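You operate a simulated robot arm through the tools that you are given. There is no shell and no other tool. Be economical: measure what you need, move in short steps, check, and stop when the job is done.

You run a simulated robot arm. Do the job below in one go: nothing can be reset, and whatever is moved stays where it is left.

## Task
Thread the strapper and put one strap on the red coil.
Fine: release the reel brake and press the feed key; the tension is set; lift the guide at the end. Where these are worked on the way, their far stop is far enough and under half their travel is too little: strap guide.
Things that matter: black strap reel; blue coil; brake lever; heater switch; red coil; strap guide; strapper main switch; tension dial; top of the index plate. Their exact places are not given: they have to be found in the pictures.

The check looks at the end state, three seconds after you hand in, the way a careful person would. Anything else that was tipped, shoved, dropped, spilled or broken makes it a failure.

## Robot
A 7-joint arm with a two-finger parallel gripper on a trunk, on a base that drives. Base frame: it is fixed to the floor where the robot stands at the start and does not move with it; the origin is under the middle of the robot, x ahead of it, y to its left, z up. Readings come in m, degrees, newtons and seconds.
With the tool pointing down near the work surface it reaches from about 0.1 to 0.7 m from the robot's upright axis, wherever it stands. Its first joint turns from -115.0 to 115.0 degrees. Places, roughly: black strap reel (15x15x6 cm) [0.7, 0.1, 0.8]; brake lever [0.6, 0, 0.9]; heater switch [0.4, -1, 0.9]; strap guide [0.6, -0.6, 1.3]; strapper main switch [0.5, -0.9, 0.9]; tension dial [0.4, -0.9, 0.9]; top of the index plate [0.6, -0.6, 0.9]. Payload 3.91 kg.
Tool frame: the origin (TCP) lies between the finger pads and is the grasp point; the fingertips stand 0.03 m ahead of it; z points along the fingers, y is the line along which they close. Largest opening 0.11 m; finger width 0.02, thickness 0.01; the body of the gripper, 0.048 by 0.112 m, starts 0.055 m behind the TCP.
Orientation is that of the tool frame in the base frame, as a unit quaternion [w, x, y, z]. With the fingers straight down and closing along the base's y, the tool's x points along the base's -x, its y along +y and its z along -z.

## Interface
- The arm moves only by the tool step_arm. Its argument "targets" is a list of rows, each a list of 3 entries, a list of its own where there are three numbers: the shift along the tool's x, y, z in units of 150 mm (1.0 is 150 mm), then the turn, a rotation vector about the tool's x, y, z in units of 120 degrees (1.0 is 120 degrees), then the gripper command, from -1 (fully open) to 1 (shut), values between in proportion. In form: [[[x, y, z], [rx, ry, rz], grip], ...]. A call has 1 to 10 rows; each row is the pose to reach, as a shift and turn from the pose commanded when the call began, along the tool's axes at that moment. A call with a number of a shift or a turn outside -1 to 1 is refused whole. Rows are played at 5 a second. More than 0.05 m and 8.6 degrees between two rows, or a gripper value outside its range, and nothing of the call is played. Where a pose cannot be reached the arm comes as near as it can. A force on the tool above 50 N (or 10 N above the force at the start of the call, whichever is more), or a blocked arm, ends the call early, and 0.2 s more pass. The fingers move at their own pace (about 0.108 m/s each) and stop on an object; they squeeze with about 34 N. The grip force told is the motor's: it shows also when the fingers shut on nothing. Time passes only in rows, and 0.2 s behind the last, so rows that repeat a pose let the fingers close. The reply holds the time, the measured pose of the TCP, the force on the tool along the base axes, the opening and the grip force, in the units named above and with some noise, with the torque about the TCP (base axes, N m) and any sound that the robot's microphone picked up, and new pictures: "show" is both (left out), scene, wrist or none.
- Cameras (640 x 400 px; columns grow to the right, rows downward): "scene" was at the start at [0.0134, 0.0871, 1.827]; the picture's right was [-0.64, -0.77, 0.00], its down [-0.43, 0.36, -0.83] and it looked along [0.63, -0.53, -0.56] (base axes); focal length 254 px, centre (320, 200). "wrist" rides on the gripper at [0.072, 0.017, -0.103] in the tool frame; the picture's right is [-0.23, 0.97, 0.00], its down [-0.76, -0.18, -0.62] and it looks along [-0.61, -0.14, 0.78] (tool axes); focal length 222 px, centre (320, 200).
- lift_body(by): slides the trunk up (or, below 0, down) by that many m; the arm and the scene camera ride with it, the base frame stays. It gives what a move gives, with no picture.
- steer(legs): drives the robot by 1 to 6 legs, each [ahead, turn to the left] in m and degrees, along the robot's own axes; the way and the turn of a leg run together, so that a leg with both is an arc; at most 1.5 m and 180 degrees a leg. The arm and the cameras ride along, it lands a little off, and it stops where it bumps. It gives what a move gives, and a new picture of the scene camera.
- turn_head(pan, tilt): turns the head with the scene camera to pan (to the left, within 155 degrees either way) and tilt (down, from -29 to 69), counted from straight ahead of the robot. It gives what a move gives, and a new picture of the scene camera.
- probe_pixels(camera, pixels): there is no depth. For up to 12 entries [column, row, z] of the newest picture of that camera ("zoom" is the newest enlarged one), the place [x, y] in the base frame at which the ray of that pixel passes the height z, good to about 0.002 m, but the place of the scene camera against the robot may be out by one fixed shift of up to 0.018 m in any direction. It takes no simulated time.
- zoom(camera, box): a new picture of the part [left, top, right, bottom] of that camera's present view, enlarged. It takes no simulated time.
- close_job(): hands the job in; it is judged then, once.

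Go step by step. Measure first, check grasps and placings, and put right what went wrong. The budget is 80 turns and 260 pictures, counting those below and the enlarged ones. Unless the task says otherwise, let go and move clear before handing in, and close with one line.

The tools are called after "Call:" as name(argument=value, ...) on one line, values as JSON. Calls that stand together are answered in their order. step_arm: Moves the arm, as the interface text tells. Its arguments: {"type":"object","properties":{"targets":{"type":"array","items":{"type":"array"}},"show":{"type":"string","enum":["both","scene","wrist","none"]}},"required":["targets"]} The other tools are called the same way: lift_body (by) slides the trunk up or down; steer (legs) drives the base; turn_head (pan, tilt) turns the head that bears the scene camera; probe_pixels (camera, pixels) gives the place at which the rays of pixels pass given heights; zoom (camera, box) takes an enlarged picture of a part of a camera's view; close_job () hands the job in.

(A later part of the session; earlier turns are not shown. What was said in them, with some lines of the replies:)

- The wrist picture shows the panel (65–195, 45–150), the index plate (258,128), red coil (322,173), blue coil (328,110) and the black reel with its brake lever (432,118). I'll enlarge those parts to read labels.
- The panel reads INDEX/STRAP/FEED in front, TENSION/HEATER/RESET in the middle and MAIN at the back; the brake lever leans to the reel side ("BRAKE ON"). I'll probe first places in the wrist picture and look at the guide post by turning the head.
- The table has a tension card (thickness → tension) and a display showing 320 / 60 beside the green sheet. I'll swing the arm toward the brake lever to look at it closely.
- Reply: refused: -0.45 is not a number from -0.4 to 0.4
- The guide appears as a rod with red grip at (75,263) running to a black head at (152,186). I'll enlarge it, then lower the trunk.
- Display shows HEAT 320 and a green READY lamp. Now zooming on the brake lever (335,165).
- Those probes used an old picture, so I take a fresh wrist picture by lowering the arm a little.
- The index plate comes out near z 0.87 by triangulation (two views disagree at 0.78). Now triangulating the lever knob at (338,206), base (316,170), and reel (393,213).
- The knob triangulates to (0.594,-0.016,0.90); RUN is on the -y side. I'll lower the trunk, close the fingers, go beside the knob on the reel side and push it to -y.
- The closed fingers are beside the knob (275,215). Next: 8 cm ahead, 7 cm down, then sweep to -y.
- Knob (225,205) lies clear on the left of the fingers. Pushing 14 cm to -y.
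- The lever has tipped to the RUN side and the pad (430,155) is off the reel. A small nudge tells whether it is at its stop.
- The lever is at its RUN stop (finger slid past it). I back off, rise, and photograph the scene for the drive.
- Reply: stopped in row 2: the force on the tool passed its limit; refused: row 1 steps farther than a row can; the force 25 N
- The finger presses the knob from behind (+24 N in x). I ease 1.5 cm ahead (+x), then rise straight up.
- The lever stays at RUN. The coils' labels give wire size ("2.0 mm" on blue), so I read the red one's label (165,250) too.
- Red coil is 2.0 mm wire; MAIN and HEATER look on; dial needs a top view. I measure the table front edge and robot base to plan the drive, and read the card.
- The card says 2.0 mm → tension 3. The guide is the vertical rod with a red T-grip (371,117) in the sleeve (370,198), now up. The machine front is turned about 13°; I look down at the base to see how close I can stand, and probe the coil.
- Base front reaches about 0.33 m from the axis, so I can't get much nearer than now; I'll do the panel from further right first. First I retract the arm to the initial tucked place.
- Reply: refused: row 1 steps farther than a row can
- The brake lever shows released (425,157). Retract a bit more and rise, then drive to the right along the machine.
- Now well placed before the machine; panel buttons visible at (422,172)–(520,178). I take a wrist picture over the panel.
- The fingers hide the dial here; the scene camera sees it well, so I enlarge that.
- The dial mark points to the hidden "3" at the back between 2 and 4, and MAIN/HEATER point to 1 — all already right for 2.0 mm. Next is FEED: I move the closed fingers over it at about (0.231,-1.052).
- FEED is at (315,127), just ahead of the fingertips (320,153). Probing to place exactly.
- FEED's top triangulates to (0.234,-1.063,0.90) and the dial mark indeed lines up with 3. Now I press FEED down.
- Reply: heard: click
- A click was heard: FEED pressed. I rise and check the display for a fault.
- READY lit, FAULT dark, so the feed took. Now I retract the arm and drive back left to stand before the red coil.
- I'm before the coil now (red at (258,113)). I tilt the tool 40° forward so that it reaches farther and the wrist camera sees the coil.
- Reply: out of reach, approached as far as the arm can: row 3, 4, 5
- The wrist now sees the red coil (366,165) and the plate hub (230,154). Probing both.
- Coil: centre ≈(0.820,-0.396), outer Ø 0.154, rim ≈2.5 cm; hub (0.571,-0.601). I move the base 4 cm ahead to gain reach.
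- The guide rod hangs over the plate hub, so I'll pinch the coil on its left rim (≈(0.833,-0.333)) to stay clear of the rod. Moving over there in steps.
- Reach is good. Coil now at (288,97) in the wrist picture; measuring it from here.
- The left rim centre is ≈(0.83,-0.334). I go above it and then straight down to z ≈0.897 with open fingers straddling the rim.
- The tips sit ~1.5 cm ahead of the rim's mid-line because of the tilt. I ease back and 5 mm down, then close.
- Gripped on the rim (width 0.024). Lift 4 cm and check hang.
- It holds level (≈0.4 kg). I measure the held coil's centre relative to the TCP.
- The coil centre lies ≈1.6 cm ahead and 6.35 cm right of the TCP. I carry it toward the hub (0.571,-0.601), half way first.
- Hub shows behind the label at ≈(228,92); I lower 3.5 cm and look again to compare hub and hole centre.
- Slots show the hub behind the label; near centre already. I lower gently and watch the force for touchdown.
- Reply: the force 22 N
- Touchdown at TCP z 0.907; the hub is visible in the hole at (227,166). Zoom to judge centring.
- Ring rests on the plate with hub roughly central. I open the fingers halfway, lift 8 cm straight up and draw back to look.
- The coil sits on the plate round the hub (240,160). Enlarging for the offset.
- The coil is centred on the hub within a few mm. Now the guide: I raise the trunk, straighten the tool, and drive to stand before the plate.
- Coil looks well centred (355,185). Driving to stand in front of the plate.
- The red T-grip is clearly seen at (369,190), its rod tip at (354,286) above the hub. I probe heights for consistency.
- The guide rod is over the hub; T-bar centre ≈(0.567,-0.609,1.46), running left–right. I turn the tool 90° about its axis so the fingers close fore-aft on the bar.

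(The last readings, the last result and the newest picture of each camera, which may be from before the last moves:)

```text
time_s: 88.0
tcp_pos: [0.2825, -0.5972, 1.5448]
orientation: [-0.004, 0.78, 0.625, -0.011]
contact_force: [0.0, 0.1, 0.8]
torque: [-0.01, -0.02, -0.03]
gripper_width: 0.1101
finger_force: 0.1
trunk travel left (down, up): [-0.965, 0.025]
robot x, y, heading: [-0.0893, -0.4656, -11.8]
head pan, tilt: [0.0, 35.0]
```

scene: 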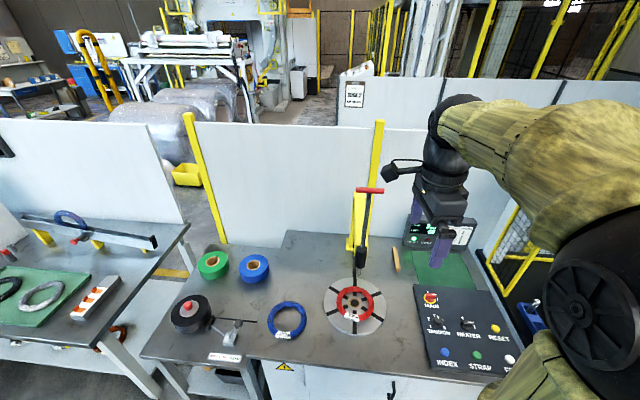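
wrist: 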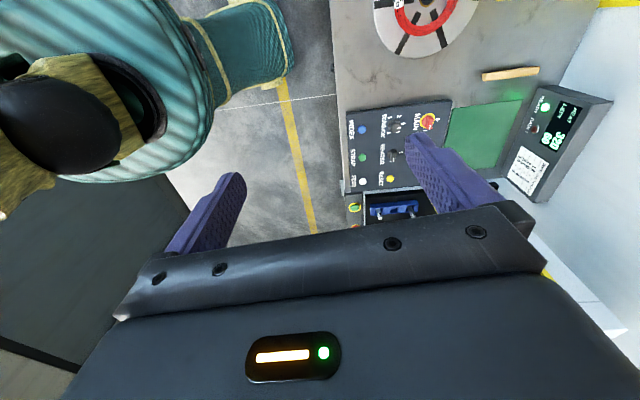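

Fingers now close fore-aft. I advance over the bar, first most of the way at safe height.

Call:
step_arm(targets=[[[0.05, 0.25, -0.13], [0, 0, 0], -1], [[0.1, 0.5, -0.13], [0, 0, 0], -1], [[0.16, 0.75, -0.13], [0, 0, 0], -1], [[0.22, 1, -0.13], [0, 0, 0], -1]], show="none")

Call:
step_arm(targets=[[[0.05, 0.25, 0], [0, 0, 0], -1], [[0.08, 0.45, 0], [0, 0, 0], -1], [[0.12, 0.65, 0], [0, 0, 0], -1]], show="both")

```text
time_s: 89.0
tcp_pos: [0.44, -0.5968, 1.5589]
orientation: [-0.005, 0.78, 0.625, -0.011]
contact_force: [0.5, 0.3, -0.3]
torque: [-0.03, 0.03, 0.02]
gripper_width: 0.1097
finger_force: 0.1
trunk travel left (down, up): [-0.965, 0.025]
robot x, y, heading: [-0.0881, -0.468, -11.6]
head pan, tilt: [0.0, 35.0]
```

```text
time_s: 89.8
tcp_pos: [0.54, -0.5996, 1.5552]
orientation: [-0.007, 0.779, 0.627, -0.013]
contact_force: [1.2, 0.2, 0.4]
torque: [0.02, 0.08, 0.0]
gripper_width: 0.1099
finger_force: 0.1
trunk travel left (down, up): [-0.965, 0.025]
robot x, y, heading: [-0.0897, -0.47, -11.7]
head pan, tilt: [0.0, 35.0]
```

scene: 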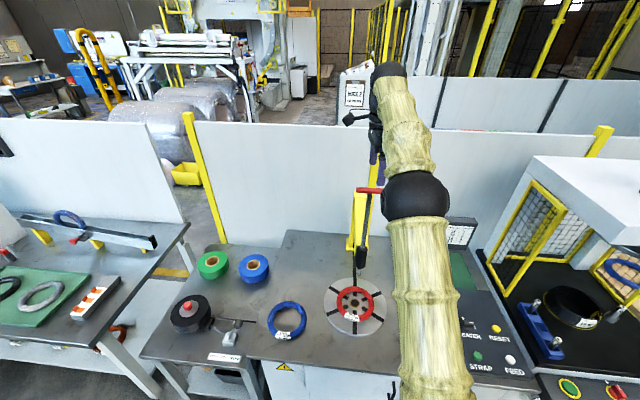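
wrist: 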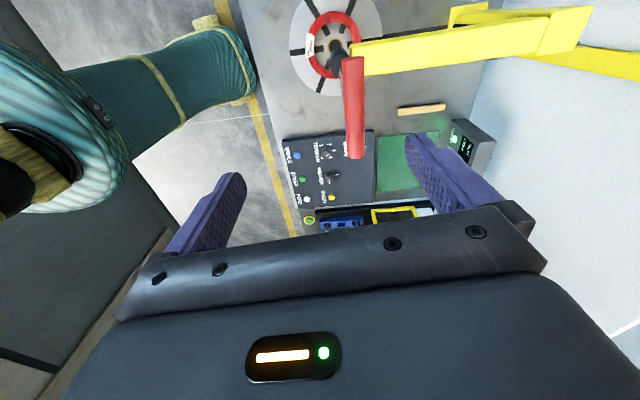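

The wrist sees the bar from (352,60) to (356,157), between the fingers in the fore-aft sense. Probing its centre.

Call:
probe_pixels(camera="wrist", pixels=[[353, 60, 1.46], [356, 157, 1.46], [353, 60, 1.43], [356, 157, 1.43], [353, 60, 1.49], [356, 157, 1.49], [335, 45, 0.875]])

Call:
zoom(camera="wrist", box=[270, 0, 430, 180])

```text
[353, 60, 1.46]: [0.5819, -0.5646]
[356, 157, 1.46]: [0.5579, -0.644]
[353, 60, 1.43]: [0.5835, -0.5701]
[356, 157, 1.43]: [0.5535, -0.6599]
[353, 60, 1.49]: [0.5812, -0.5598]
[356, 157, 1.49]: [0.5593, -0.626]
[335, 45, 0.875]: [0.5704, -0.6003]
```

```text
2.22 times, centred on (350, 90) of wrist
```

zoom: 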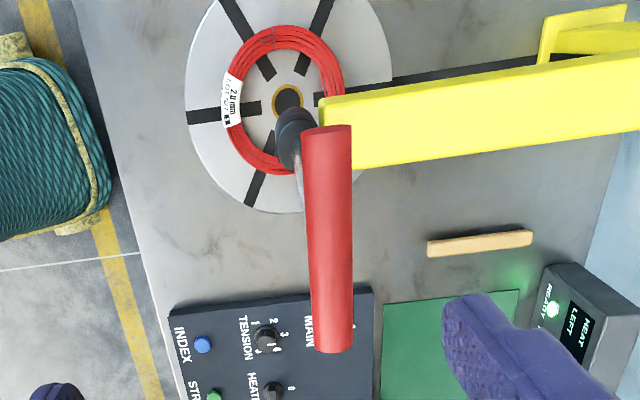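

Bar centre ≈(0.570,-0.604,1.46). I shift over it, descend 9 cm and close.

Call:
step_arm(targets=[[[0.015, 0.2, 0], [0, 0, 0], -1], [[0.015, 0.2, 0.2], [0, 0, 0], -1], [[0.015, 0.2, 0.4], [0, 0, 0], -1], [[0.015, 0.2, 0.6], [0, 0, 0], -1]], show="both")

```text
time_s: 90.8
tcp_pos: [0.5659, -0.6045, 1.4658]
orientation: [-0.004, 0.779, 0.627, -0.011]
contact_force: [1.0, 0.4, -0.3]
torque: [0.0, 0.0, 0.0]
gripper_width: 0.1102
finger_force: 0.0
out of reach, approached as far as the arm can: row 1
trunk travel left (down, up): [-0.965, 0.025]
robot x, y, heading: [-0.0862, -0.4684, -11.8]
head pan, tilt: [0.0, 35.0]
```

scene: 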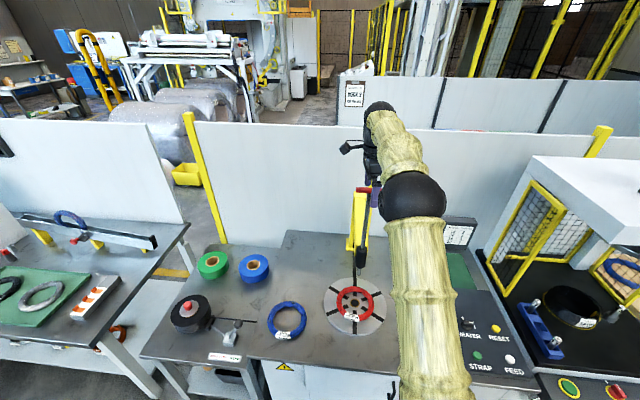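
wrist: 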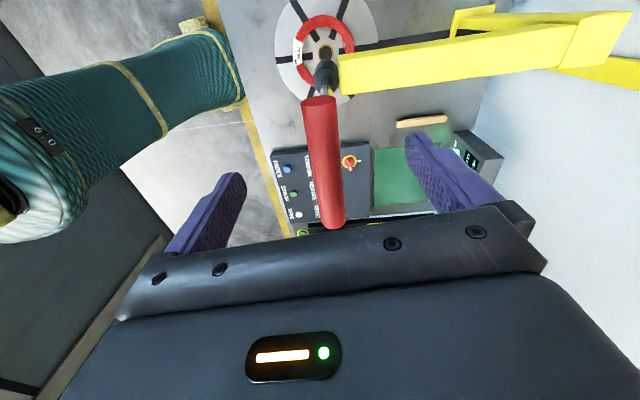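

The bar lies between the fingers. Close.

Call:
step_arm(targets=[[[0, 0, 0], [0, 0, 0], 0], [[0, 0, 0], [0, 0, 0], 0.6], [[0, 0, 0], [0, 0, 0], 1], [[0, 0, 0], [0, 0, 0], 1], [[0, 0, 0], [0, 0, 0], 1]], show="wrist")

```text
time_s: 92.0
tcp_pos: [0.5699, -0.6057, 1.4659]
orientation: [-0.004, 0.78, 0.626, -0.011]
contact_force: [24.0, -5.7, -1.3]
torque: [0.42, -0.54, -1.07]
gripper_width: 0.0197
finger_force: 44.9
trunk travel left (down, up): [-0.965, 0.025]
robot x, y, heading: [-0.088, -0.4708, -11.9]
head pan, tilt: [0.0, 35.0]
```

wrist: 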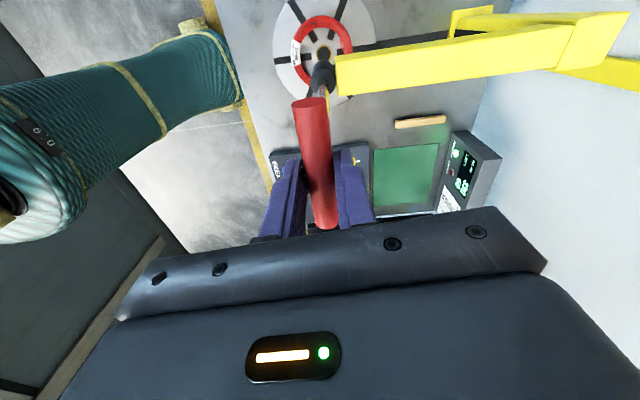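

Bar gripped (width 0.020) with some side load (24 N); I ease 5 mm forward and start pushing down.

Call:
step_arm(targets=[[[0, 0.035, 0], [0, 0, 0], 1], [[0, 0.035, 0.1], [0, 0, 0], 1], [[0, 0.035, 0.2], [0, 0, 0], 1], [[0, 0.035, 0.3], [0, 0, 0], 1]], show="scene")

```text
time_s: 93.0
tcp_pos: [0.5703, -0.6051, 1.4239]
orientation: [-0.005, 0.78, 0.625, -0.01]
contact_force: [12.5, -2.0, -1.5]
torque: [-0.04, -0.04, -1.05]
gripper_width: 0.0193
finger_force: 44.8
trunk travel left (down, up): [-0.965, 0.025]
robot x, y, heading: [-0.0876, -0.4694, -11.7]
head pan, tilt: [0.0, 35.0]
```

scene: 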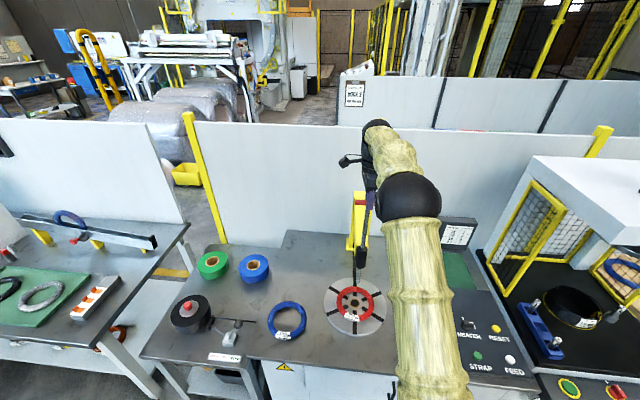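

It slides down easily. Continue down until the stop.

Call:
step_arm(targets=[[[0, 0.01, 0.15], [0, 0, 0], 1], [[0, 0.01, 0.3], [0, 0, 0], 1], [[0, 0.01, 0.45], [0, 0, 0], 1], [[0, 0.01, 0.6], [0, 0, 0], 1], [[0, 0.01, 0.75], [0, 0, 0], 1]], show="scene")

```text
time_s: 94.2
tcp_pos: [0.5704, -0.6052, 1.3068]
orientation: [-0.006, 0.78, 0.626, -0.011]
contact_force: [17.3, 1.3, -5.4]
torque: [-0.06, 0.02, -0.91]
gripper_width: 0.0194
finger_force: 44.8
trunk travel left (down, up): [-0.965, 0.025]
robot x, y, heading: [-0.0853, -0.4681, -11.5]
head pan, tilt: [0.0, 35.0]
```

scene: 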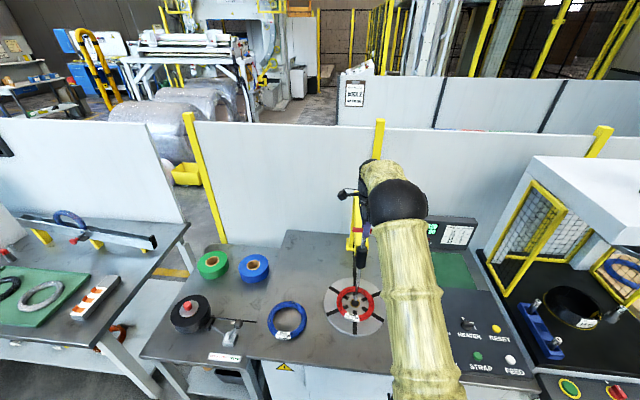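

Still free. Continue in small steps.

Call:
step_arm(targets=[[[0, 0, 0.1], [0, 0, 0], 1], [[0, 0, 0.2], [0, 0, 0], 1], [[0, 0, 0.3], [0, 0, 0], 1], [[0, 0, 0.4], [0, 0, 0], 1]], show="both")

Call:
zoom(camera="scene", box=[310, 200, 420, 340])

```text
time_s: 95.2
tcp_pos: [0.5705, -0.6066, 1.2473]
orientation: [-0.006, 0.779, 0.627, -0.011]
contact_force: [28.0, 2.9, -5.0]
torque: [0.63, -0.39, -0.91]
gripper_width: 0.0194
finger_force: 45.3
trunk travel left (down, up): [-0.965, 0.025]
robot x, y, heading: [-0.0894, -0.4688, -12.0]
head pan, tilt: [0.0, 35.0]
```

scene: 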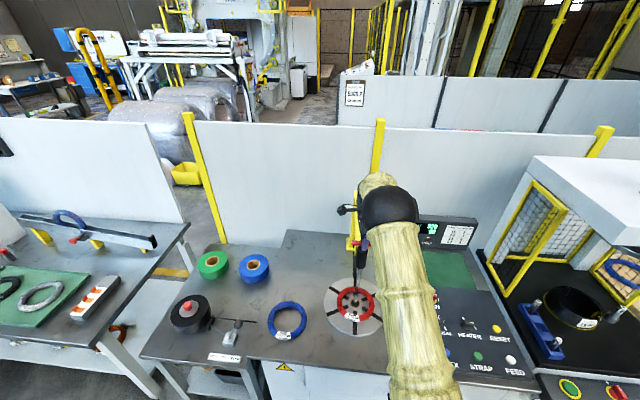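
wrist: 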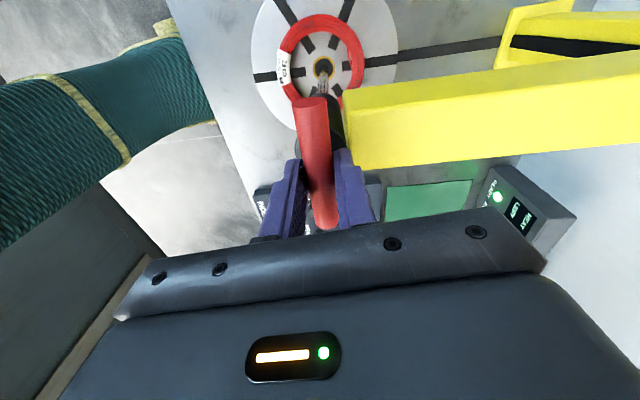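

```text
2.86 times, centred on (365, 270) of scene
```

zoom: 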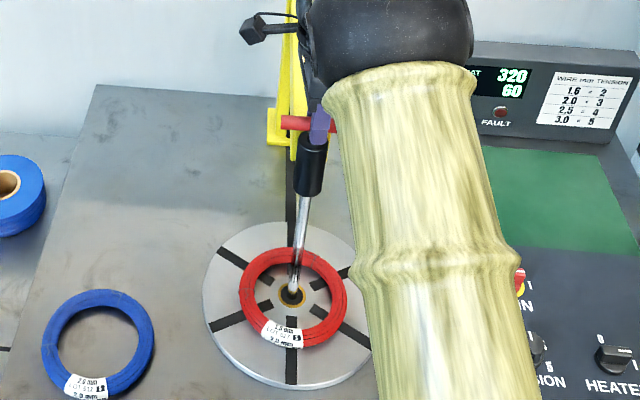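

The rod tip is entering the hub and passes through the coil. A bit more to the stop, easing 3 mm forward.

Call:
step_arm(targets=[[[0, 0.03, 0.05], [0, 0, 0], 1], [[0, 0.03, 0.1], [0, 0, 0], 1], [[0, 0.03, 0.15], [0, 0, 0], 1], [[0, 0.03, 0.2], [0, 0, 0], 1]], show="both")

Call:
zoom(camera="scene", box=[310, 200, 420, 340])

```text
time_s: 96.2
tcp_pos: [0.5679, -0.6088, 1.2334]
orientation: [0.002, 0.78, 0.625, -0.007]
contact_force: [-6.3, 4.4, 13.3]
torque: [-0.54, 0.42, -1.1]
gripper_width: 0.0191
finger_force: 44.7
trunk travel left (down, up): [-0.965, 0.025]
robot x, y, heading: [-0.0892, -0.4692, -11.7]
head pan, tilt: [0.0, 35.0]
stopped in row 4: the force on the tool passed its limit (the readings are from after the stop); the commanded pose is now the measured one
```

scene: 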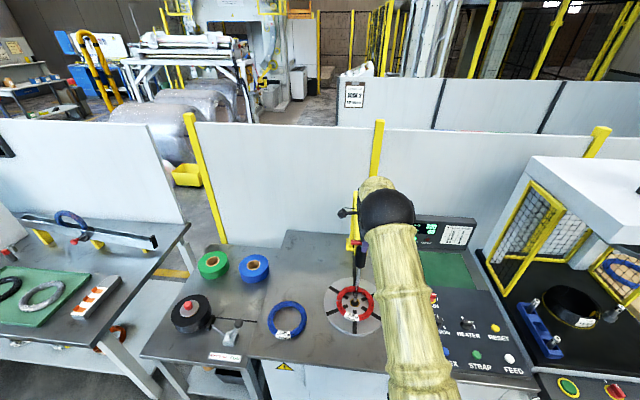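
wrist: 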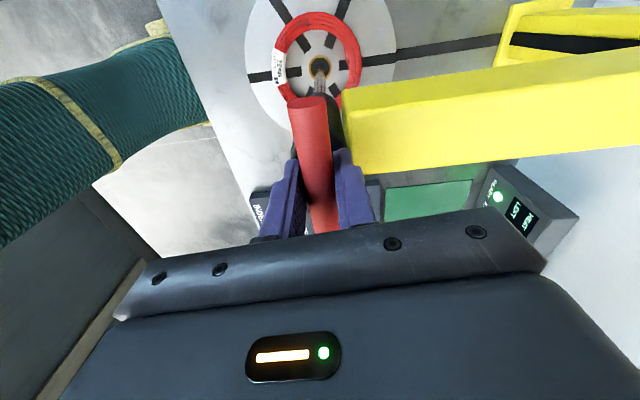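

```text
2.86 times, centred on (365, 270) of scene
```

zoom: 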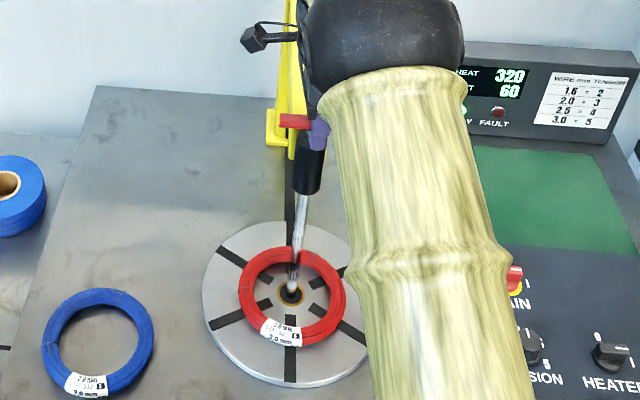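

Stop reached at TCP z 1.233 (23 cm of travel, tip in the hub). I open, rise, and see whether it stays down.

Call:
step_arm(targets=[[[0, 0, 0], [0, 0, 0], 0.3], [[0, 0, 0], [0, 0, 0], -0.2], [[0, 0, 0], [0, 0, 0], -0.2], [[0, 0, -0.3], [0, 0, 0], -0.2], [[0, 0, -0.6], [0, 0, 0], -0.2]], show="both")

Call:
zoom(camera="scene", box=[310, 180, 420, 340])

```text
time_s: 97.3
tcp_pos: [0.5715, -0.6087, 1.3232]
orientation: [0.001, 0.78, 0.626, -0.008]
contact_force: [-1.0, -0.3, 0.9]
torque: [0.0, -0.02, 0.04]
gripper_width: 0.0657
finger_force: 0.0
trunk travel left (down, up): [-0.965, 0.025]
robot x, y, heading: [-0.0889, -0.4701, -11.4]
head pan, tilt: [0.0, 35.0]
```

scene: 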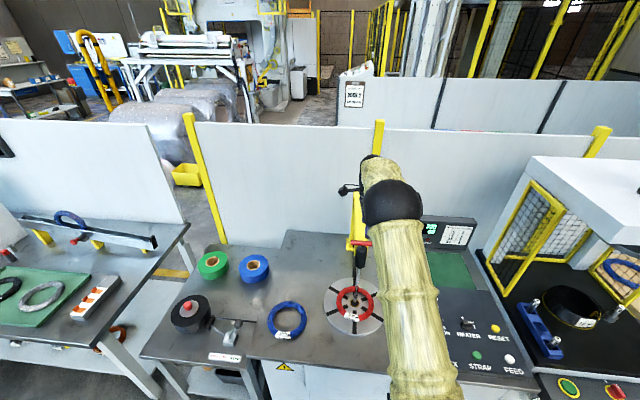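
wrist: 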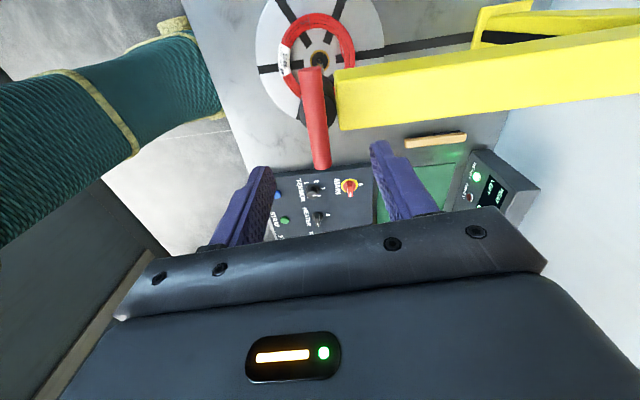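

```text
2.50 times, centred on (365, 260) of scene
```

zoom: 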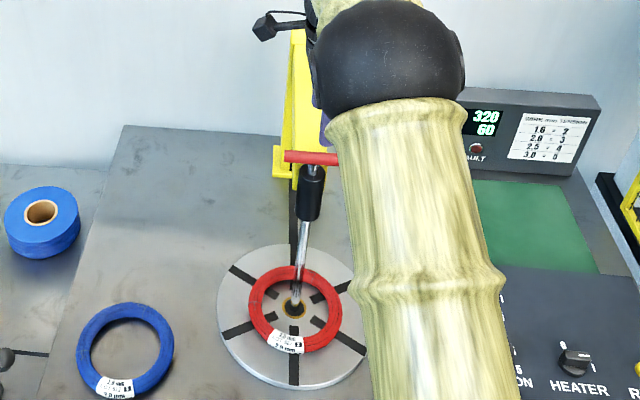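

It stays down, with a small gap above the sleeve. I press on top with closed fingers to be sure it is at the bottom stop.

Call:
step_arm(targets=[[[0.02, 0, 0], [0, 0, 0], 1], [[0.02, 0, 0], [0, 0, 0], 1], [[0.02, 0, 0], [0, 0, 0], 1], [[0.02, 0, 0.1], [0, 0, 0], 1], [[0.02, 0, 0.2], [0, 0, 0], 1], [[0.02, 0, 0.3], [0, 0, 0], 1], [[0.02, 0, 0.4], [0, 0, 0], 1], [[0.02, 0, 0.5], [0, 0, 0], 1]], show="wrist")

Call:
zoom(camera="scene", box=[310, 180, 420, 340])

```text
time_s: 99.1
tcp_pos: [0.5737, -0.6061, 1.272]
orientation: [0.011, 0.779, 0.627, 0.003]
contact_force: [-10.2, 2.0, 24.2]
torque: [0.33, 0.31, 0.11]
gripper_width: 0.0001
finger_force: 34.2
trunk travel left (down, up): [-0.965, 0.025]
robot x, y, heading: [-0.0867, -0.4715, -12.1]
head pan, tilt: [0.0, 35.0]
stopped in row 8: the force on the tool passed its limit (the readings are from after the stop); the commanded pose is now the measured one
```

wrist: 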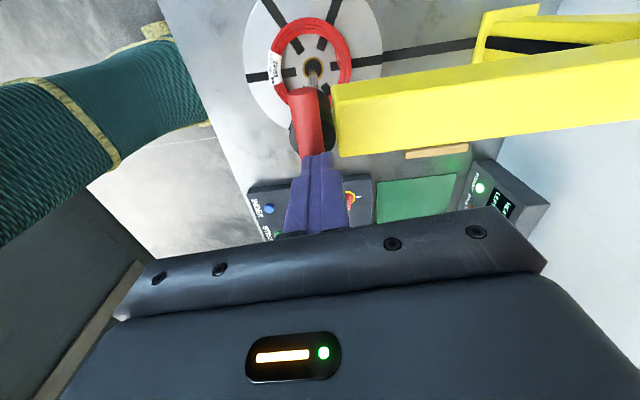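

```text
2.50 times, centred on (365, 260) of scene
```

zoom: 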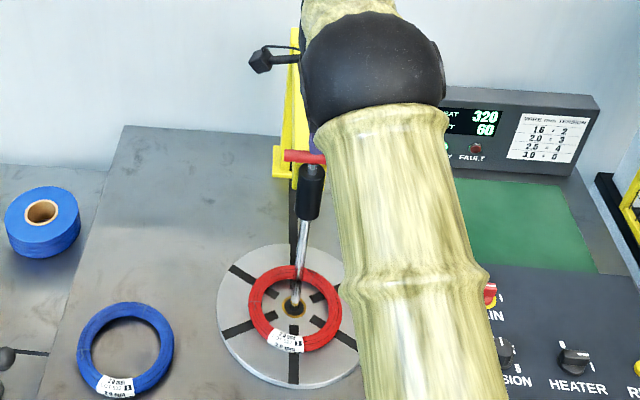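

Over 50 N with no give: guide is at its bottom stop. Now retract, lower the trunk and go to STRAP (0.267,-0.960,0.90).

Call:
step_arm(targets=[[[0, 0, -0.3], [0, 0, 0], 1], [[0, 0, -0.6], [0, 0, 0], 1], [[0, -0.25, -0.7], [0, 0, 0], 1], [[0, -0.5, -0.7], [0, 0, 0], 1], [[0, -0.75, -0.7], [0, 0, 0], 1], [[-0.1, -1, -0.7], [0, 0, 0], 1]], show="none")

Call:
step_arm(targets=[[[-0.25, -0.2, 0], [0, 0, 0], 1], [[-0.5, -0.4, 0], [0, 0, 0], 1], [[-0.8, -0.4, 0], [0, 0, 0], 1], [[-1, -0.4, 0], [0, 0, 0], 1]], show="none")

Call:
lift_body(by=-0.28)

Call:
step_arm(targets=[[[-0.2, 0, 0], [0, 0, 0], 1], [[-0.4, 0, 0], [0, 0, 0], 1]], show="both")

```text
time_s: 100.5
tcp_pos: [0.4241, -0.5885, 1.3688]
orientation: [0.01, 0.78, 0.626, 0.002]
contact_force: [-0.1, 0.8, 0.8]
torque: [0.01, -0.03, -0.01]
gripper_width: 0.0
finger_force: 34.0
trunk travel left (down, up): [-0.965, 0.025]
robot x, y, heading: [-0.087, -0.4672, -11.8]
head pan, tilt: [0.0, 35.0]
```

```text
time_s: 101.5
tcp_pos: [0.3338, -0.7212, 1.3686]
orientation: [0.01, 0.78, 0.626, 0.001]
contact_force: [0.4, -0.2, 0.4]
torque: [0.01, -0.02, 0.0]
gripper_width: 0.0
finger_force: 34.1
trunk travel left (down, up): [-0.965, 0.025]
robot x, y, heading: [-0.0892, -0.4684, -11.8]
head pan, tilt: [0.0, 35.0]
```

```text
time_s: 104.3
tcp_pos: [0.3332, -0.72, 1.0885]
orientation: [0.01, 0.78, 0.626, 0.001]
contact_force: [-0.7, -0.3, -0.1]
torque: [-0.03, 0.0, -0.04]
gripper_width: 0.0
finger_force: 34.0
trunk travel left (down, up): [-0.685, 0.305]
robot x, y, heading: [-0.0902, -0.4657, -11.7]
head pan, tilt: [0.0, 35.0]
```

```text
time_s: 104.9
tcp_pos: [0.321, -0.7806, 1.09]
orientation: [0.01, 0.78, 0.626, 0.001]
contact_force: [0.4, 0.1, -0.2]
torque: [0.03, 0.0, 0.01]
gripper_width: 0.0
finger_force: 34.4
trunk travel left (down, up): [-0.685, 0.305]
robot x, y, heading: [-0.0864, -0.4661, -11.7]
head pan, tilt: [0.0, 35.0]
```

scene: 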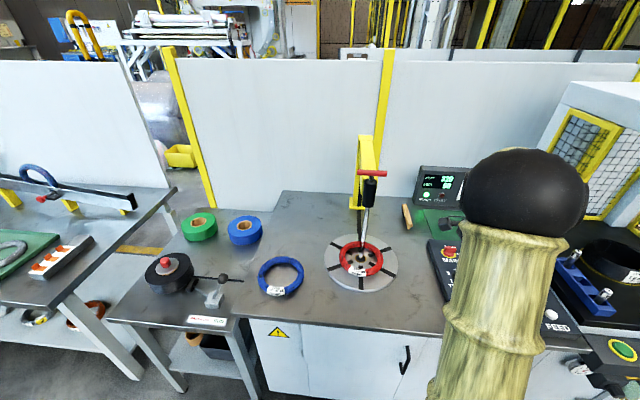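
wrist: 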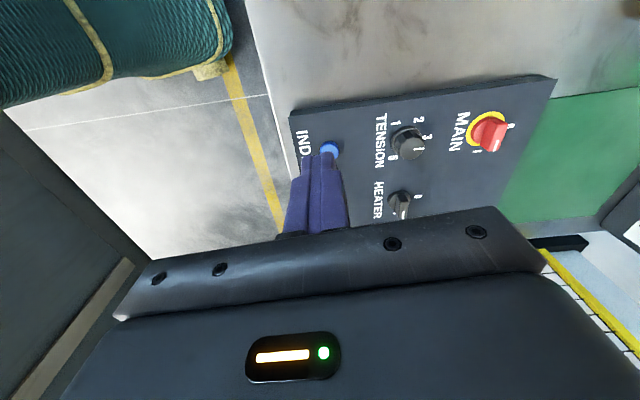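

Dial mark points at 3 plainly here too. I move right ≈19 cm over STRAP, still high.

Call:
step_arm(targets=[[[-0.3, -0.03, 0], [0, 0, 0], 1], [[-0.6, -0.05, 0], [0, 0, 0], 1], [[-0.9, -0.09, 0], [0, 0, 0], 1]], show="none")

Call:
step_arm(targets=[[[-0.17, 0, 0.15], [0, 0, 0], 1], [[-0.345, 0, 0.3], [0, 0, 0], 1], [[-0.345, 0, 0.55], [0, 0, 0], 1]], show="both")

```text
time_s: 105.7
tcp_pos: [0.2783, -0.9104, 1.0914]
orientation: [0.01, 0.78, 0.626, 0.0]
contact_force: [1.1, -0.2, 0.3]
torque: [0.02, 0.0, -0.01]
gripper_width: 0.0
finger_force: 33.6
trunk travel left (down, up): [-0.685, 0.305]
robot x, y, heading: [-0.0877, -0.468, -11.9]
head pan, tilt: [0.0, 35.0]
```

```text
time_s: 106.5
tcp_pos: [0.2701, -0.9611, 1.007]
orientation: [0.009, 0.78, 0.626, 0.0]
contact_force: [0.2, -0.3, -0.1]
torque: [-0.02, -0.01, -0.01]
gripper_width: 0.0
finger_force: 34.2
trunk travel left (down, up): [-0.685, 0.305]
robot x, y, heading: [-0.0856, -0.4697, -11.9]
head pan, tilt: [0.0, 35.0]
```

scene: 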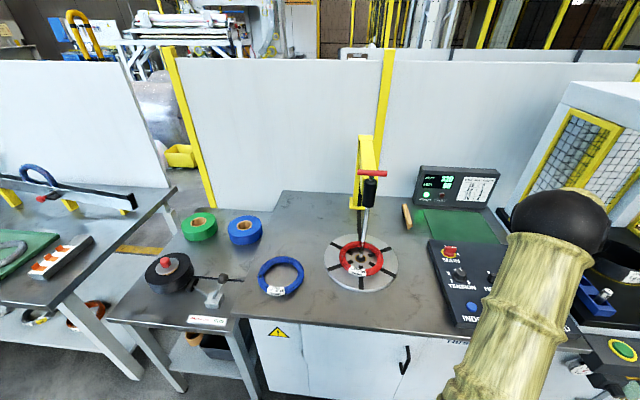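
wrist: 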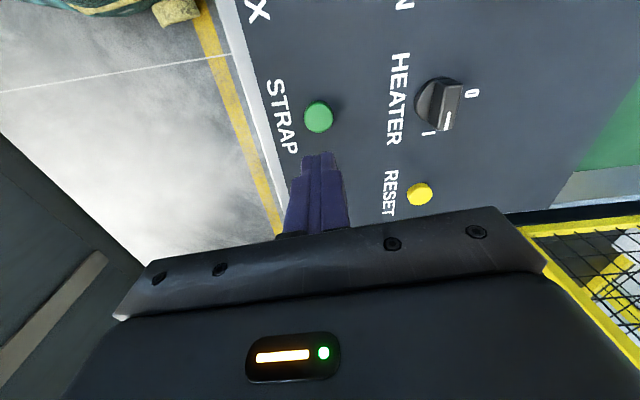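

STRAP lies at (318,117) just ahead of the tips; probing then pressing.

Call:
probe_pixels(camera="wrist", pixels=[[318, 117, 0.9], [318, 117, 0.91]])

Call:
zoom(camera="scene", box=[300, 130, 510, 300])

```text
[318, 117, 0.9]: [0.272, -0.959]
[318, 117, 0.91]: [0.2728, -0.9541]
```

```text
2.35 times, centred on (405, 215) of scene
```

zoom: 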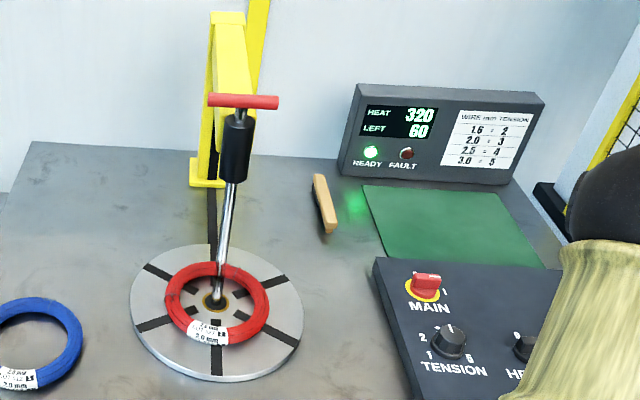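

The coil, guide and display (320/60, READY) look right. Press STRAP once.

Call:
step_arm(targets=[[[0.005, 0.005, 0.2], [0, 0, 0], 1], [[0.005, 0.005, 0.4], [0, 0, 0], 1], [[0.005, 0.005, 0.48], [0, 0, 0], 1], [[0.005, 0.005, 0.53], [0, 0, 0], 1], [[0.005, 0.005, 0.56], [0, 0, 0], 1]], show="none")

Call:
step_arm(targets=[[[0, 0, -0.25], [0, 0, 0], 1], [[0, 0, -0.5], [0, 0, 0], 1], [[0, 0, -0.5], [0, 0, 0], 1], [[0, 0, -0.5], [0, 0, 0], 1], [[0, 0, -0.5], [0, 0, 0], 1], [[0, 0, -0.5], [0, 0, 0], 1], [[0, 0, -0.5], [0, 0, 0], 1]], show="scene")

Call:
zoom(camera="scene", box=[300, 130, 510, 300])

```text
time_s: 107.7
tcp_pos: [0.2712, -0.9595, 0.9253]
orientation: [0.012, 0.78, 0.626, 0.001]
contact_force: [-1.4, 0.9, 10.7]
torque: [0.04, 0.04, 0.05]
gripper_width: 0.0002
finger_force: 33.5
trunk travel left (down, up): [-0.685, 0.305]
robot x, y, heading: [-0.0873, -0.4718, -11.9]
head pan, tilt: [0.0, 35.0]
heard: click
```

```text
time_s: 109.3
tcp_pos: [0.2704, -0.9597, 0.9989]
orientation: [0.01, 0.78, 0.626, 0.002]
contact_force: [-1.3, 0.0, 0.2]
torque: [0.01, 0.03, 0.0]
gripper_width: 0.0
finger_force: 33.8
trunk travel left (down, up): [-0.685, 0.305]
robot x, y, heading: [-0.0883, -0.4696, -11.8]
head pan, tilt: [0.0, 35.0]
```

scene: 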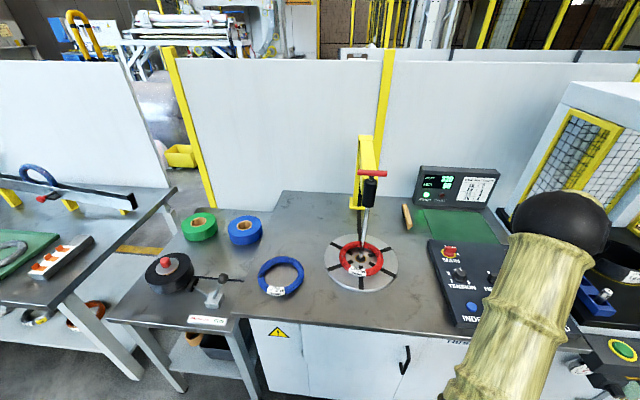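

```text
2.35 times, centred on (405, 215) of scene
```

zoom: 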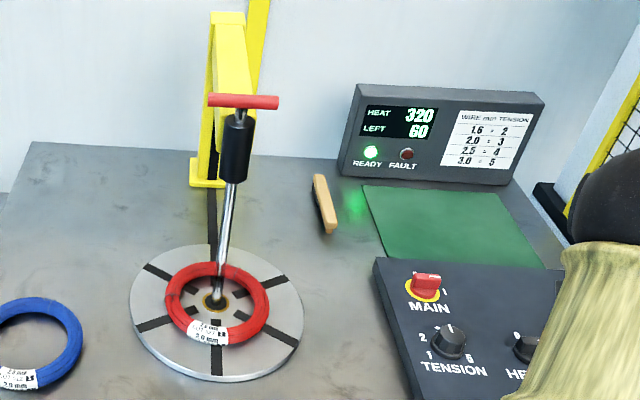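

A click came, but no strap or changed count seen yet (LEFT 60). I wait a little and look closer.

Call:
step_arm(targets=[[[0, 0, 0], [0, 0, 0], 1], [[0, 0, 0], [0, 0, 0], 1], [[0, 0, 0], [0, 0, 0], 1], [[0, 0, 0], [0, 0, 0], 1], [[0, 0, 0], [0, 0, 0], 1], [[0, 0, 0], [0, 0, 0], 1], [[0, 0, 0], [0, 0, 0], 1], [[0, 0, 0], [0, 0, 0], 1], [[0, 0, 0], [0, 0, 0], 1], [[0, 0, 0], [0, 0, 0], 1]], show="scene")

Call:
zoom(camera="scene", box=[315, 215, 405, 295])

Call:
zoom(camera="scene", box=[410, 155, 510, 225])

```text
time_s: 111.5
tcp_pos: [0.2717, -0.9598, 0.9995]
orientation: [0.009, 0.78, 0.626, 0.001]
contact_force: [-0.1, -0.3, 0.2]
torque: [-0.01, 0.02, 0.0]
gripper_width: 0.0
finger_force: 34.5
trunk travel left (down, up): [-0.685, 0.305]
robot x, y, heading: [-0.0875, -0.4721, -11.7]
head pan, tilt: [0.0, 35.0]
```

scene: 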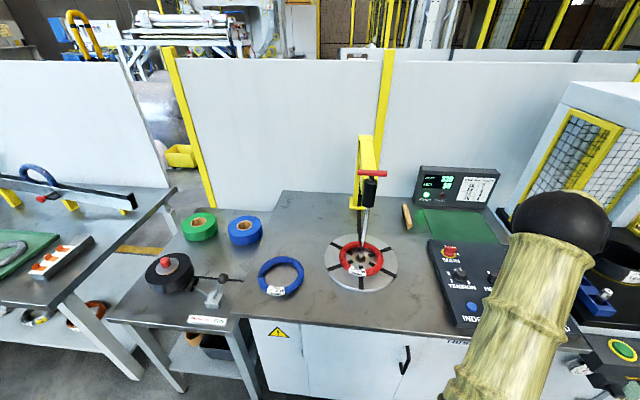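

```text
5.00 times, centred on (360, 255) of scene
```

zoom: 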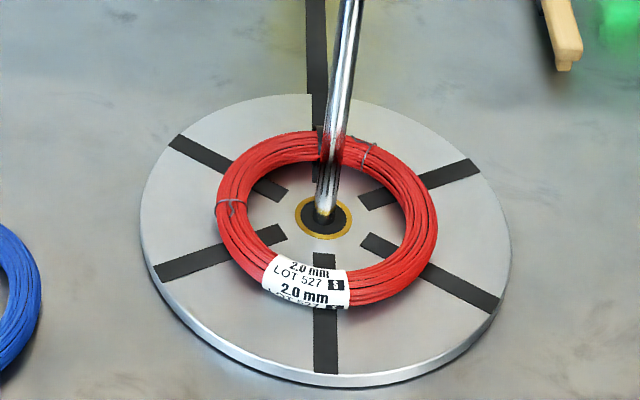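

```text
5.71 times, centred on (460, 190) of scene
```

zoom: 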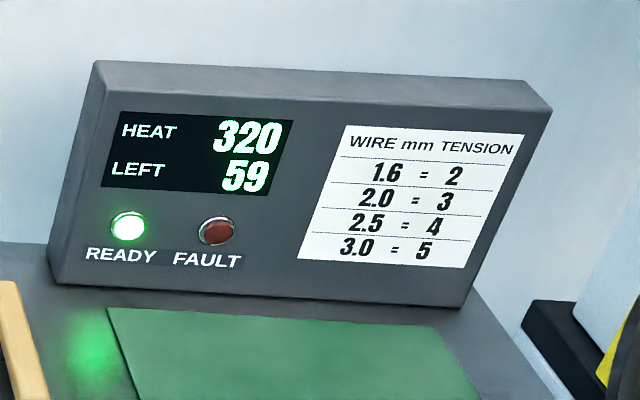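

LEFT dropped to 59 and the black strap is on the coil's far side – strapped. Now back to the T-bar (≈(0.570,-0.605,1.232)) to lift the guide.

Call:
lift_body(by=0.3)

Call:
step_arm(targets=[[[0.25, 0, -0.2], [0, 0, 0], -1], [[0.5, 0, -0.4], [0, 0, 0], -1], [[0.75, 0, -0.5], [0, 0, 0], -1], [[1, 0, -0.5], [0, 0, 0], -1]], show="none")

Call:
step_arm(targets=[[[0.3, 0, 0], [0, 0, 0], -1], [[0.6, 0, 0], [0, 0, 0], -1], [[0.9, 0.1, 0], [0, 0, 0], -1], [[1, 0.35, 0], [0, 0, 0], -1], [[1, 0.6, 0], [0, 0, 0], -1]], show="none")

Call:
step_arm(targets=[[[0.2, 0.2, 0], [0, 0, 0], -1], [[0.4, 0.4, 0], [0, 0, 0], -1]], show="both")

```text
time_s: 114.5
tcp_pos: [0.2697, -0.9594, 1.2998]
orientation: [0.01, 0.78, 0.625, 0.001]
contact_force: [-0.7, 0.3, 0.1]
torque: [-0.03, 0.0, 0.02]
gripper_width: 0.0002
finger_force: 34.3
trunk travel left (down, up): [-0.985, 0.005]
robot x, y, heading: [-0.0853, -0.4697, -11.8]
head pan, tilt: [0.0, 35.0]
```

```text
time_s: 115.5
tcp_pos: [0.302, -0.8114, 1.3747]
orientation: [0.01, 0.78, 0.626, 0.0]
contact_force: [-0.3, 0.7, -0.2]
torque: [0.01, 0.01, -0.03]
gripper_width: 0.1101
finger_force: 0.1
trunk travel left (down, up): [-0.985, 0.005]
robot x, y, heading: [-0.0902, -0.4639, -11.6]
head pan, tilt: [0.0, 35.0]
```

```text
time_s: 116.7
tcp_pos: [0.4249, -0.6857, 1.3708]
orientation: [0.009, 0.78, 0.626, 0.0]
contact_force: [-0.4, -0.4, -0.2]
torque: [-0.01, -0.04, 0.03]
gripper_width: 0.1099
finger_force: 0.0
trunk travel left (down, up): [-0.985, 0.005]
robot x, y, heading: [-0.0868, -0.4674, -11.6]
head pan, tilt: [0.0, 35.0]
```

```text
time_s: 117.3
tcp_pos: [0.4953, -0.6392, 1.3726]
orientation: [0.009, 0.78, 0.626, 0.0]
contact_force: [0.0, 0.8, -0.3]
torque: [-0.03, 0.01, -0.01]
gripper_width: 0.1101
finger_force: 0.0
trunk travel left (down, up): [-0.985, 0.005]
robot x, y, heading: [-0.0882, -0.4646, -11.9]
head pan, tilt: [0.0, 35.0]
```

scene: 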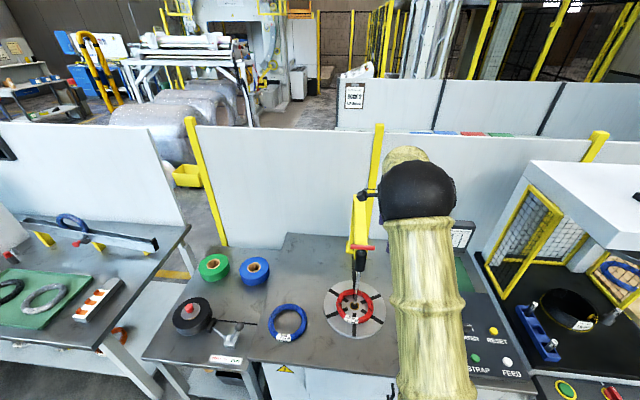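
wrist: 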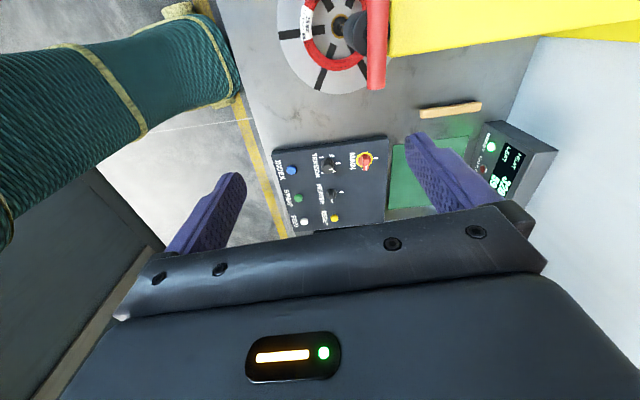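

Bar at (377,45). I move over its centre and descend to TCP z ≈1.24, then close.

Call:
step_arm(targets=[[[0.16, 0.22, 0], [0, 0, 0], -1], [[0.327, 0.444, 0], [0, 0, 0], -1], [[0.327, 0.444, 0.3], [0, 0, 0], -1], [[0.327, 0.444, 0.6], [0, 0, 0], -1], [[0.327, 0.444, 0.87], [0, 0, 0], -1]], show="wrist")

Call:
step_arm(targets=[[[0, 0, 0], [0, 0, 0], 0], [[0, 0, 0], [0, 0, 0], 0.6], [[0, 0, 0], [0, 0, 0], 1], [[0, 0, 0], [0, 0, 0], 1], [[0, 0, 0], [0, 0, 0], 1]], show="wrist")

```text
time_s: 118.5
tcp_pos: [0.5715, -0.6098, 1.2421]
orientation: [0.01, 0.78, 0.626, 0.001]
contact_force: [-0.4, -0.3, 0.5]
torque: [-0.02, 0.03, 0.05]
gripper_width: 0.1097
finger_force: 0.1
trunk travel left (down, up): [-0.985, 0.005]
robot x, y, heading: [-0.0883, -0.4694, -11.8]
head pan, tilt: [0.0, 35.0]
```

wrist: 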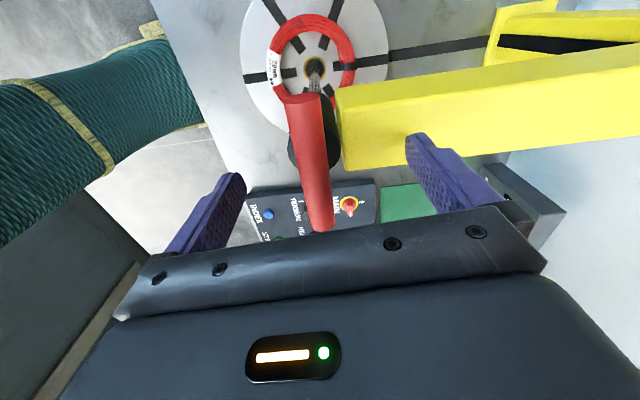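

```text
time_s: 119.7
tcp_pos: [0.5683, -0.6078, 1.2428]
orientation: [0.009, 0.78, 0.625, 0.0]
contact_force: [-10.6, 2.4, -5.4]
torque: [0.08, 0.25, -1.11]
gripper_width: 0.0195
finger_force: 45.0
trunk travel left (down, up): [-0.985, 0.005]
robot x, y, heading: [-0.0916, -0.468, -11.9]
head pan, tilt: [0.0, 35.0]
```

wrist: 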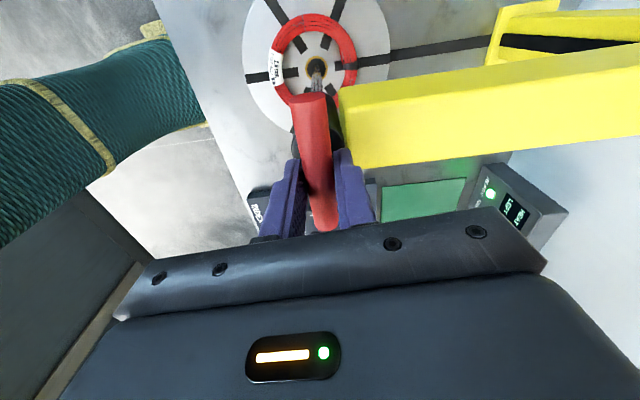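

Bar gripped (0.0195). Lifting the guide, first 14 cm.

Call:
step_arm(targets=[[[0, -0.01, -0.15], [0, 0, 0], 1], [[0, -0.01, -0.3], [0, 0, 0], 1], [[0, -0.01, -0.45], [0, 0, 0], 1], [[0, -0.01, -0.6], [0, 0, 0], 1], [[0, -0.01, -0.75], [0, 0, 0], 1], [[0, -0.01, -0.92], [0, 0, 0], 1]], show="none")

Call:
step_arm(targets=[[[0, 0, -0.15], [0, 0, 0], 1], [[0, 0, -0.3], [0, 0, 0], 1], [[0, 0, -0.42], [0, 0, 0], 1], [[0, 0, -0.5], [0, 0, 0], 1], [[0, 0, -0.56], [0, 0, 0], 1]], show="scene")

```text
time_s: 121.1
tcp_pos: [0.5691, -0.6079, 1.3827]
orientation: [0.011, 0.78, 0.625, 0.001]
contact_force: [1.0, -7.7, 0.7]
torque: [-0.34, -0.21, -0.93]
gripper_width: 0.0191
finger_force: 45.0
trunk travel left (down, up): [-0.985, 0.005]
robot x, y, heading: [-0.0887, -0.4698, -11.9]
head pan, tilt: [0.0, 35.0]
```

```text
time_s: 122.3
tcp_pos: [0.5677, -0.6092, 1.4621]
orientation: [0.009, 0.78, 0.625, 0.0]
contact_force: [8.1, -12.7, -9.6]
torque: [-0.18, -0.08, -0.95]
gripper_width: 0.0193
finger_force: 45.5
trunk travel left (down, up): [-0.985, 0.005]
robot x, y, heading: [-0.0894, -0.4668, -11.9]
head pan, tilt: [0.0, 35.0]
```

scene: 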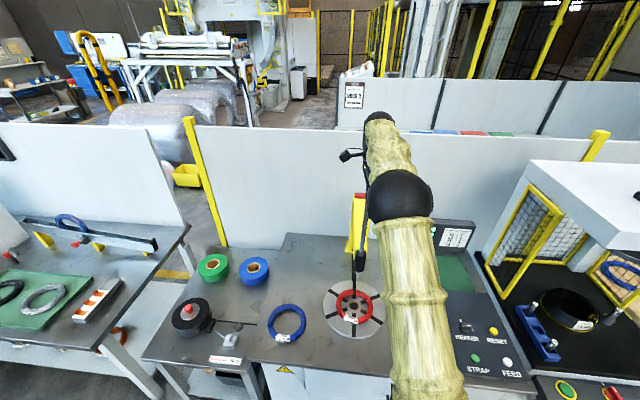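

Nearly up (a bit of resistance). A little more to the top stop.

Call:
step_arm(targets=[[[0, 0, -0.05], [0, 0, 0], 1], [[0, 0, -0.1], [0, 0, 0], 1], [[0, 0, -0.13], [0, 0, 0], 1]], show="scene")

Call:
zoom(camera="scene", box=[310, 170, 420, 340])

```text
time_s: 123.1
tcp_pos: [0.5696, -0.6048, 1.4822]
orientation: [0.007, 0.779, 0.627, -0.001]
contact_force: [-0.2, -3.4, -29.8]
torque: [0.04, 0.01, -0.95]
gripper_width: 0.0194
finger_force: 44.8
trunk travel left (down, up): [-0.985, 0.005]
robot x, y, heading: [-0.0844, -0.4669, -11.9]
head pan, tilt: [0.0, 35.0]
```

scene: 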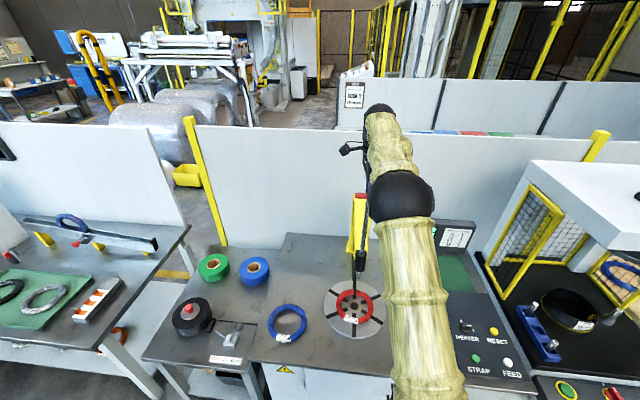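

```text
2.35 times, centred on (365, 255) of scene
```

zoom: 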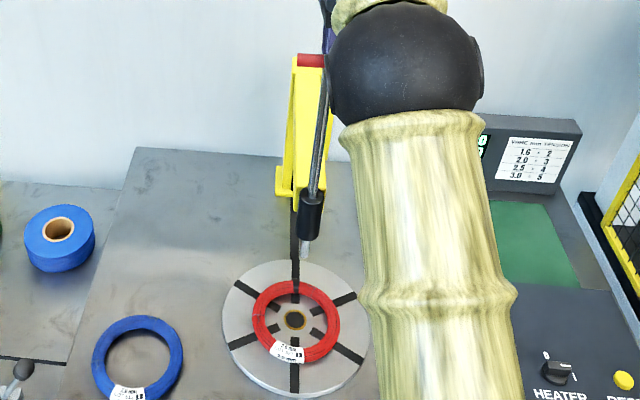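

The guide is at its top stop (30 N). Open, rise 6 cm, leave sideways to the right, then back.

Call:
step_arm(targets=[[[0, 0, -0.1], [0, 0, 0], 0.3], [[0, 0, -0.1], [0, 0, 0], -0.5], [[0, 0, -0.1], [0, 0, 0], -0.5], [[-0.15, 0, -0.3], [0, 0, 0], -0.5], [[-0.4, 0, -0.4], [0, 0, 0], -0.5], [[-0.7, 0, -0.4], [0, 0, 0], -0.5]], show="none")

Call:
step_arm(targets=[[[0, -0.25, 0], [0, 0, 0], -0.5], [[0, -0.5, 0], [0, 0, 0], -0.5], [[0, -0.75, 0], [0, 0, 0], -0.5], [[0, -1, 0], [0, 0, 0], -0.5]], show="scene")

Call:
zoom(camera="scene", box=[300, 160, 460, 340])

```text
time_s: 124.5
tcp_pos: [0.5435, -0.7104, 1.5449]
orientation: [0.008, 0.78, 0.626, 0.002]
contact_force: [0.0, 0.5, 0.2]
torque: [0.03, 0.04, 0.01]
gripper_width: 0.0825
finger_force: 0.1
trunk travel left (down, up): [-0.985, 0.005]
robot x, y, heading: [-0.0855, -0.47, -11.8]
head pan, tilt: [0.0, 35.0]
```

```text
time_s: 125.5
tcp_pos: [0.3939, -0.6753, 1.5439]
orientation: [0.009, 0.78, 0.626, 0.001]
contact_force: [-1.3, 0.0, 0.9]
torque: [0.02, -0.03, 0.01]
gripper_width: 0.0826
finger_force: 0.1
trunk travel left (down, up): [-0.985, 0.005]
robot x, y, heading: [-0.0883, -0.4641, -11.8]
head pan, tilt: [0.0, 35.0]
```

scene: 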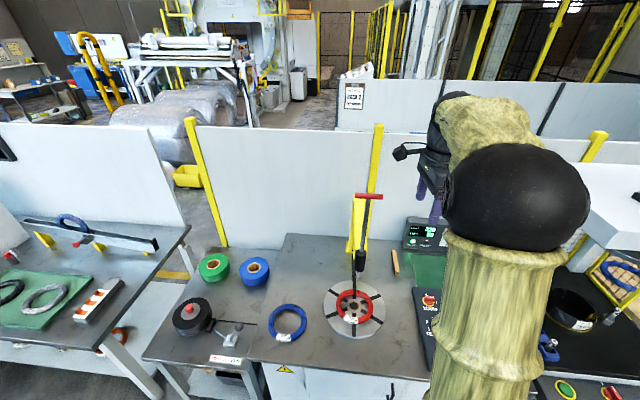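

```text
2.22 times, centred on (380, 250) of scene
```

zoom: 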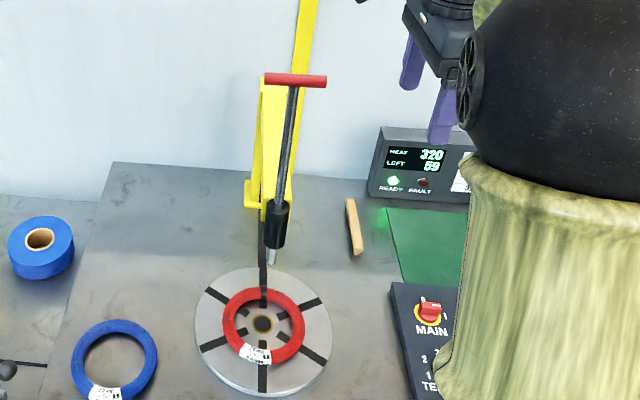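

The guide is up, LEFT 59, READY, and a black strap shows at the coil's far rim. A last look at the strap and the brake lever.

Call:
zoom(camera="scene", box=[315, 265, 395, 345])

Call:
zoom(camera="scene", box=[140, 240, 300, 380])

```text
5.00 times, centred on (355, 305) of scene
```

zoom: 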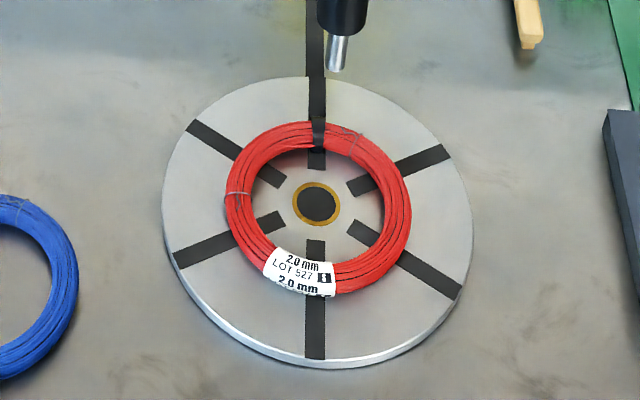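

```text
2.86 times, centred on (220, 310) of scene
```

zoom: 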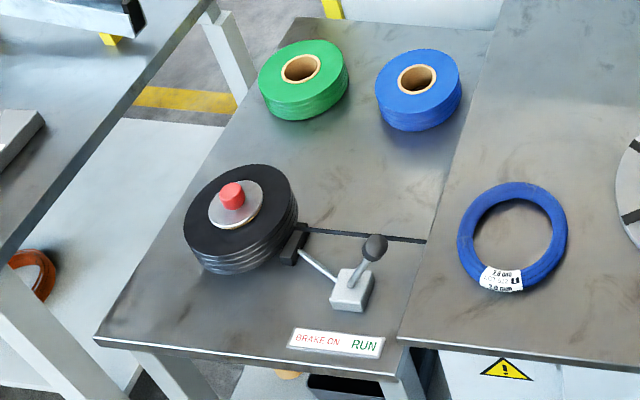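

The black strap crosses the red coil at its far rim, the strap is threaded from the reel, the lever is at RUN, the guide is up and the arm is clear. I hand in.

Call:
close_job()

```text
The job is handed in.
```

The strapper is threaded and the red coil has one strap on it. The brake is released, feed is pressed and the guide is lifted to its top stop. The tension was already at 3, which is right for 2.0 mm wire, and the display count dropped from 60 to 59.
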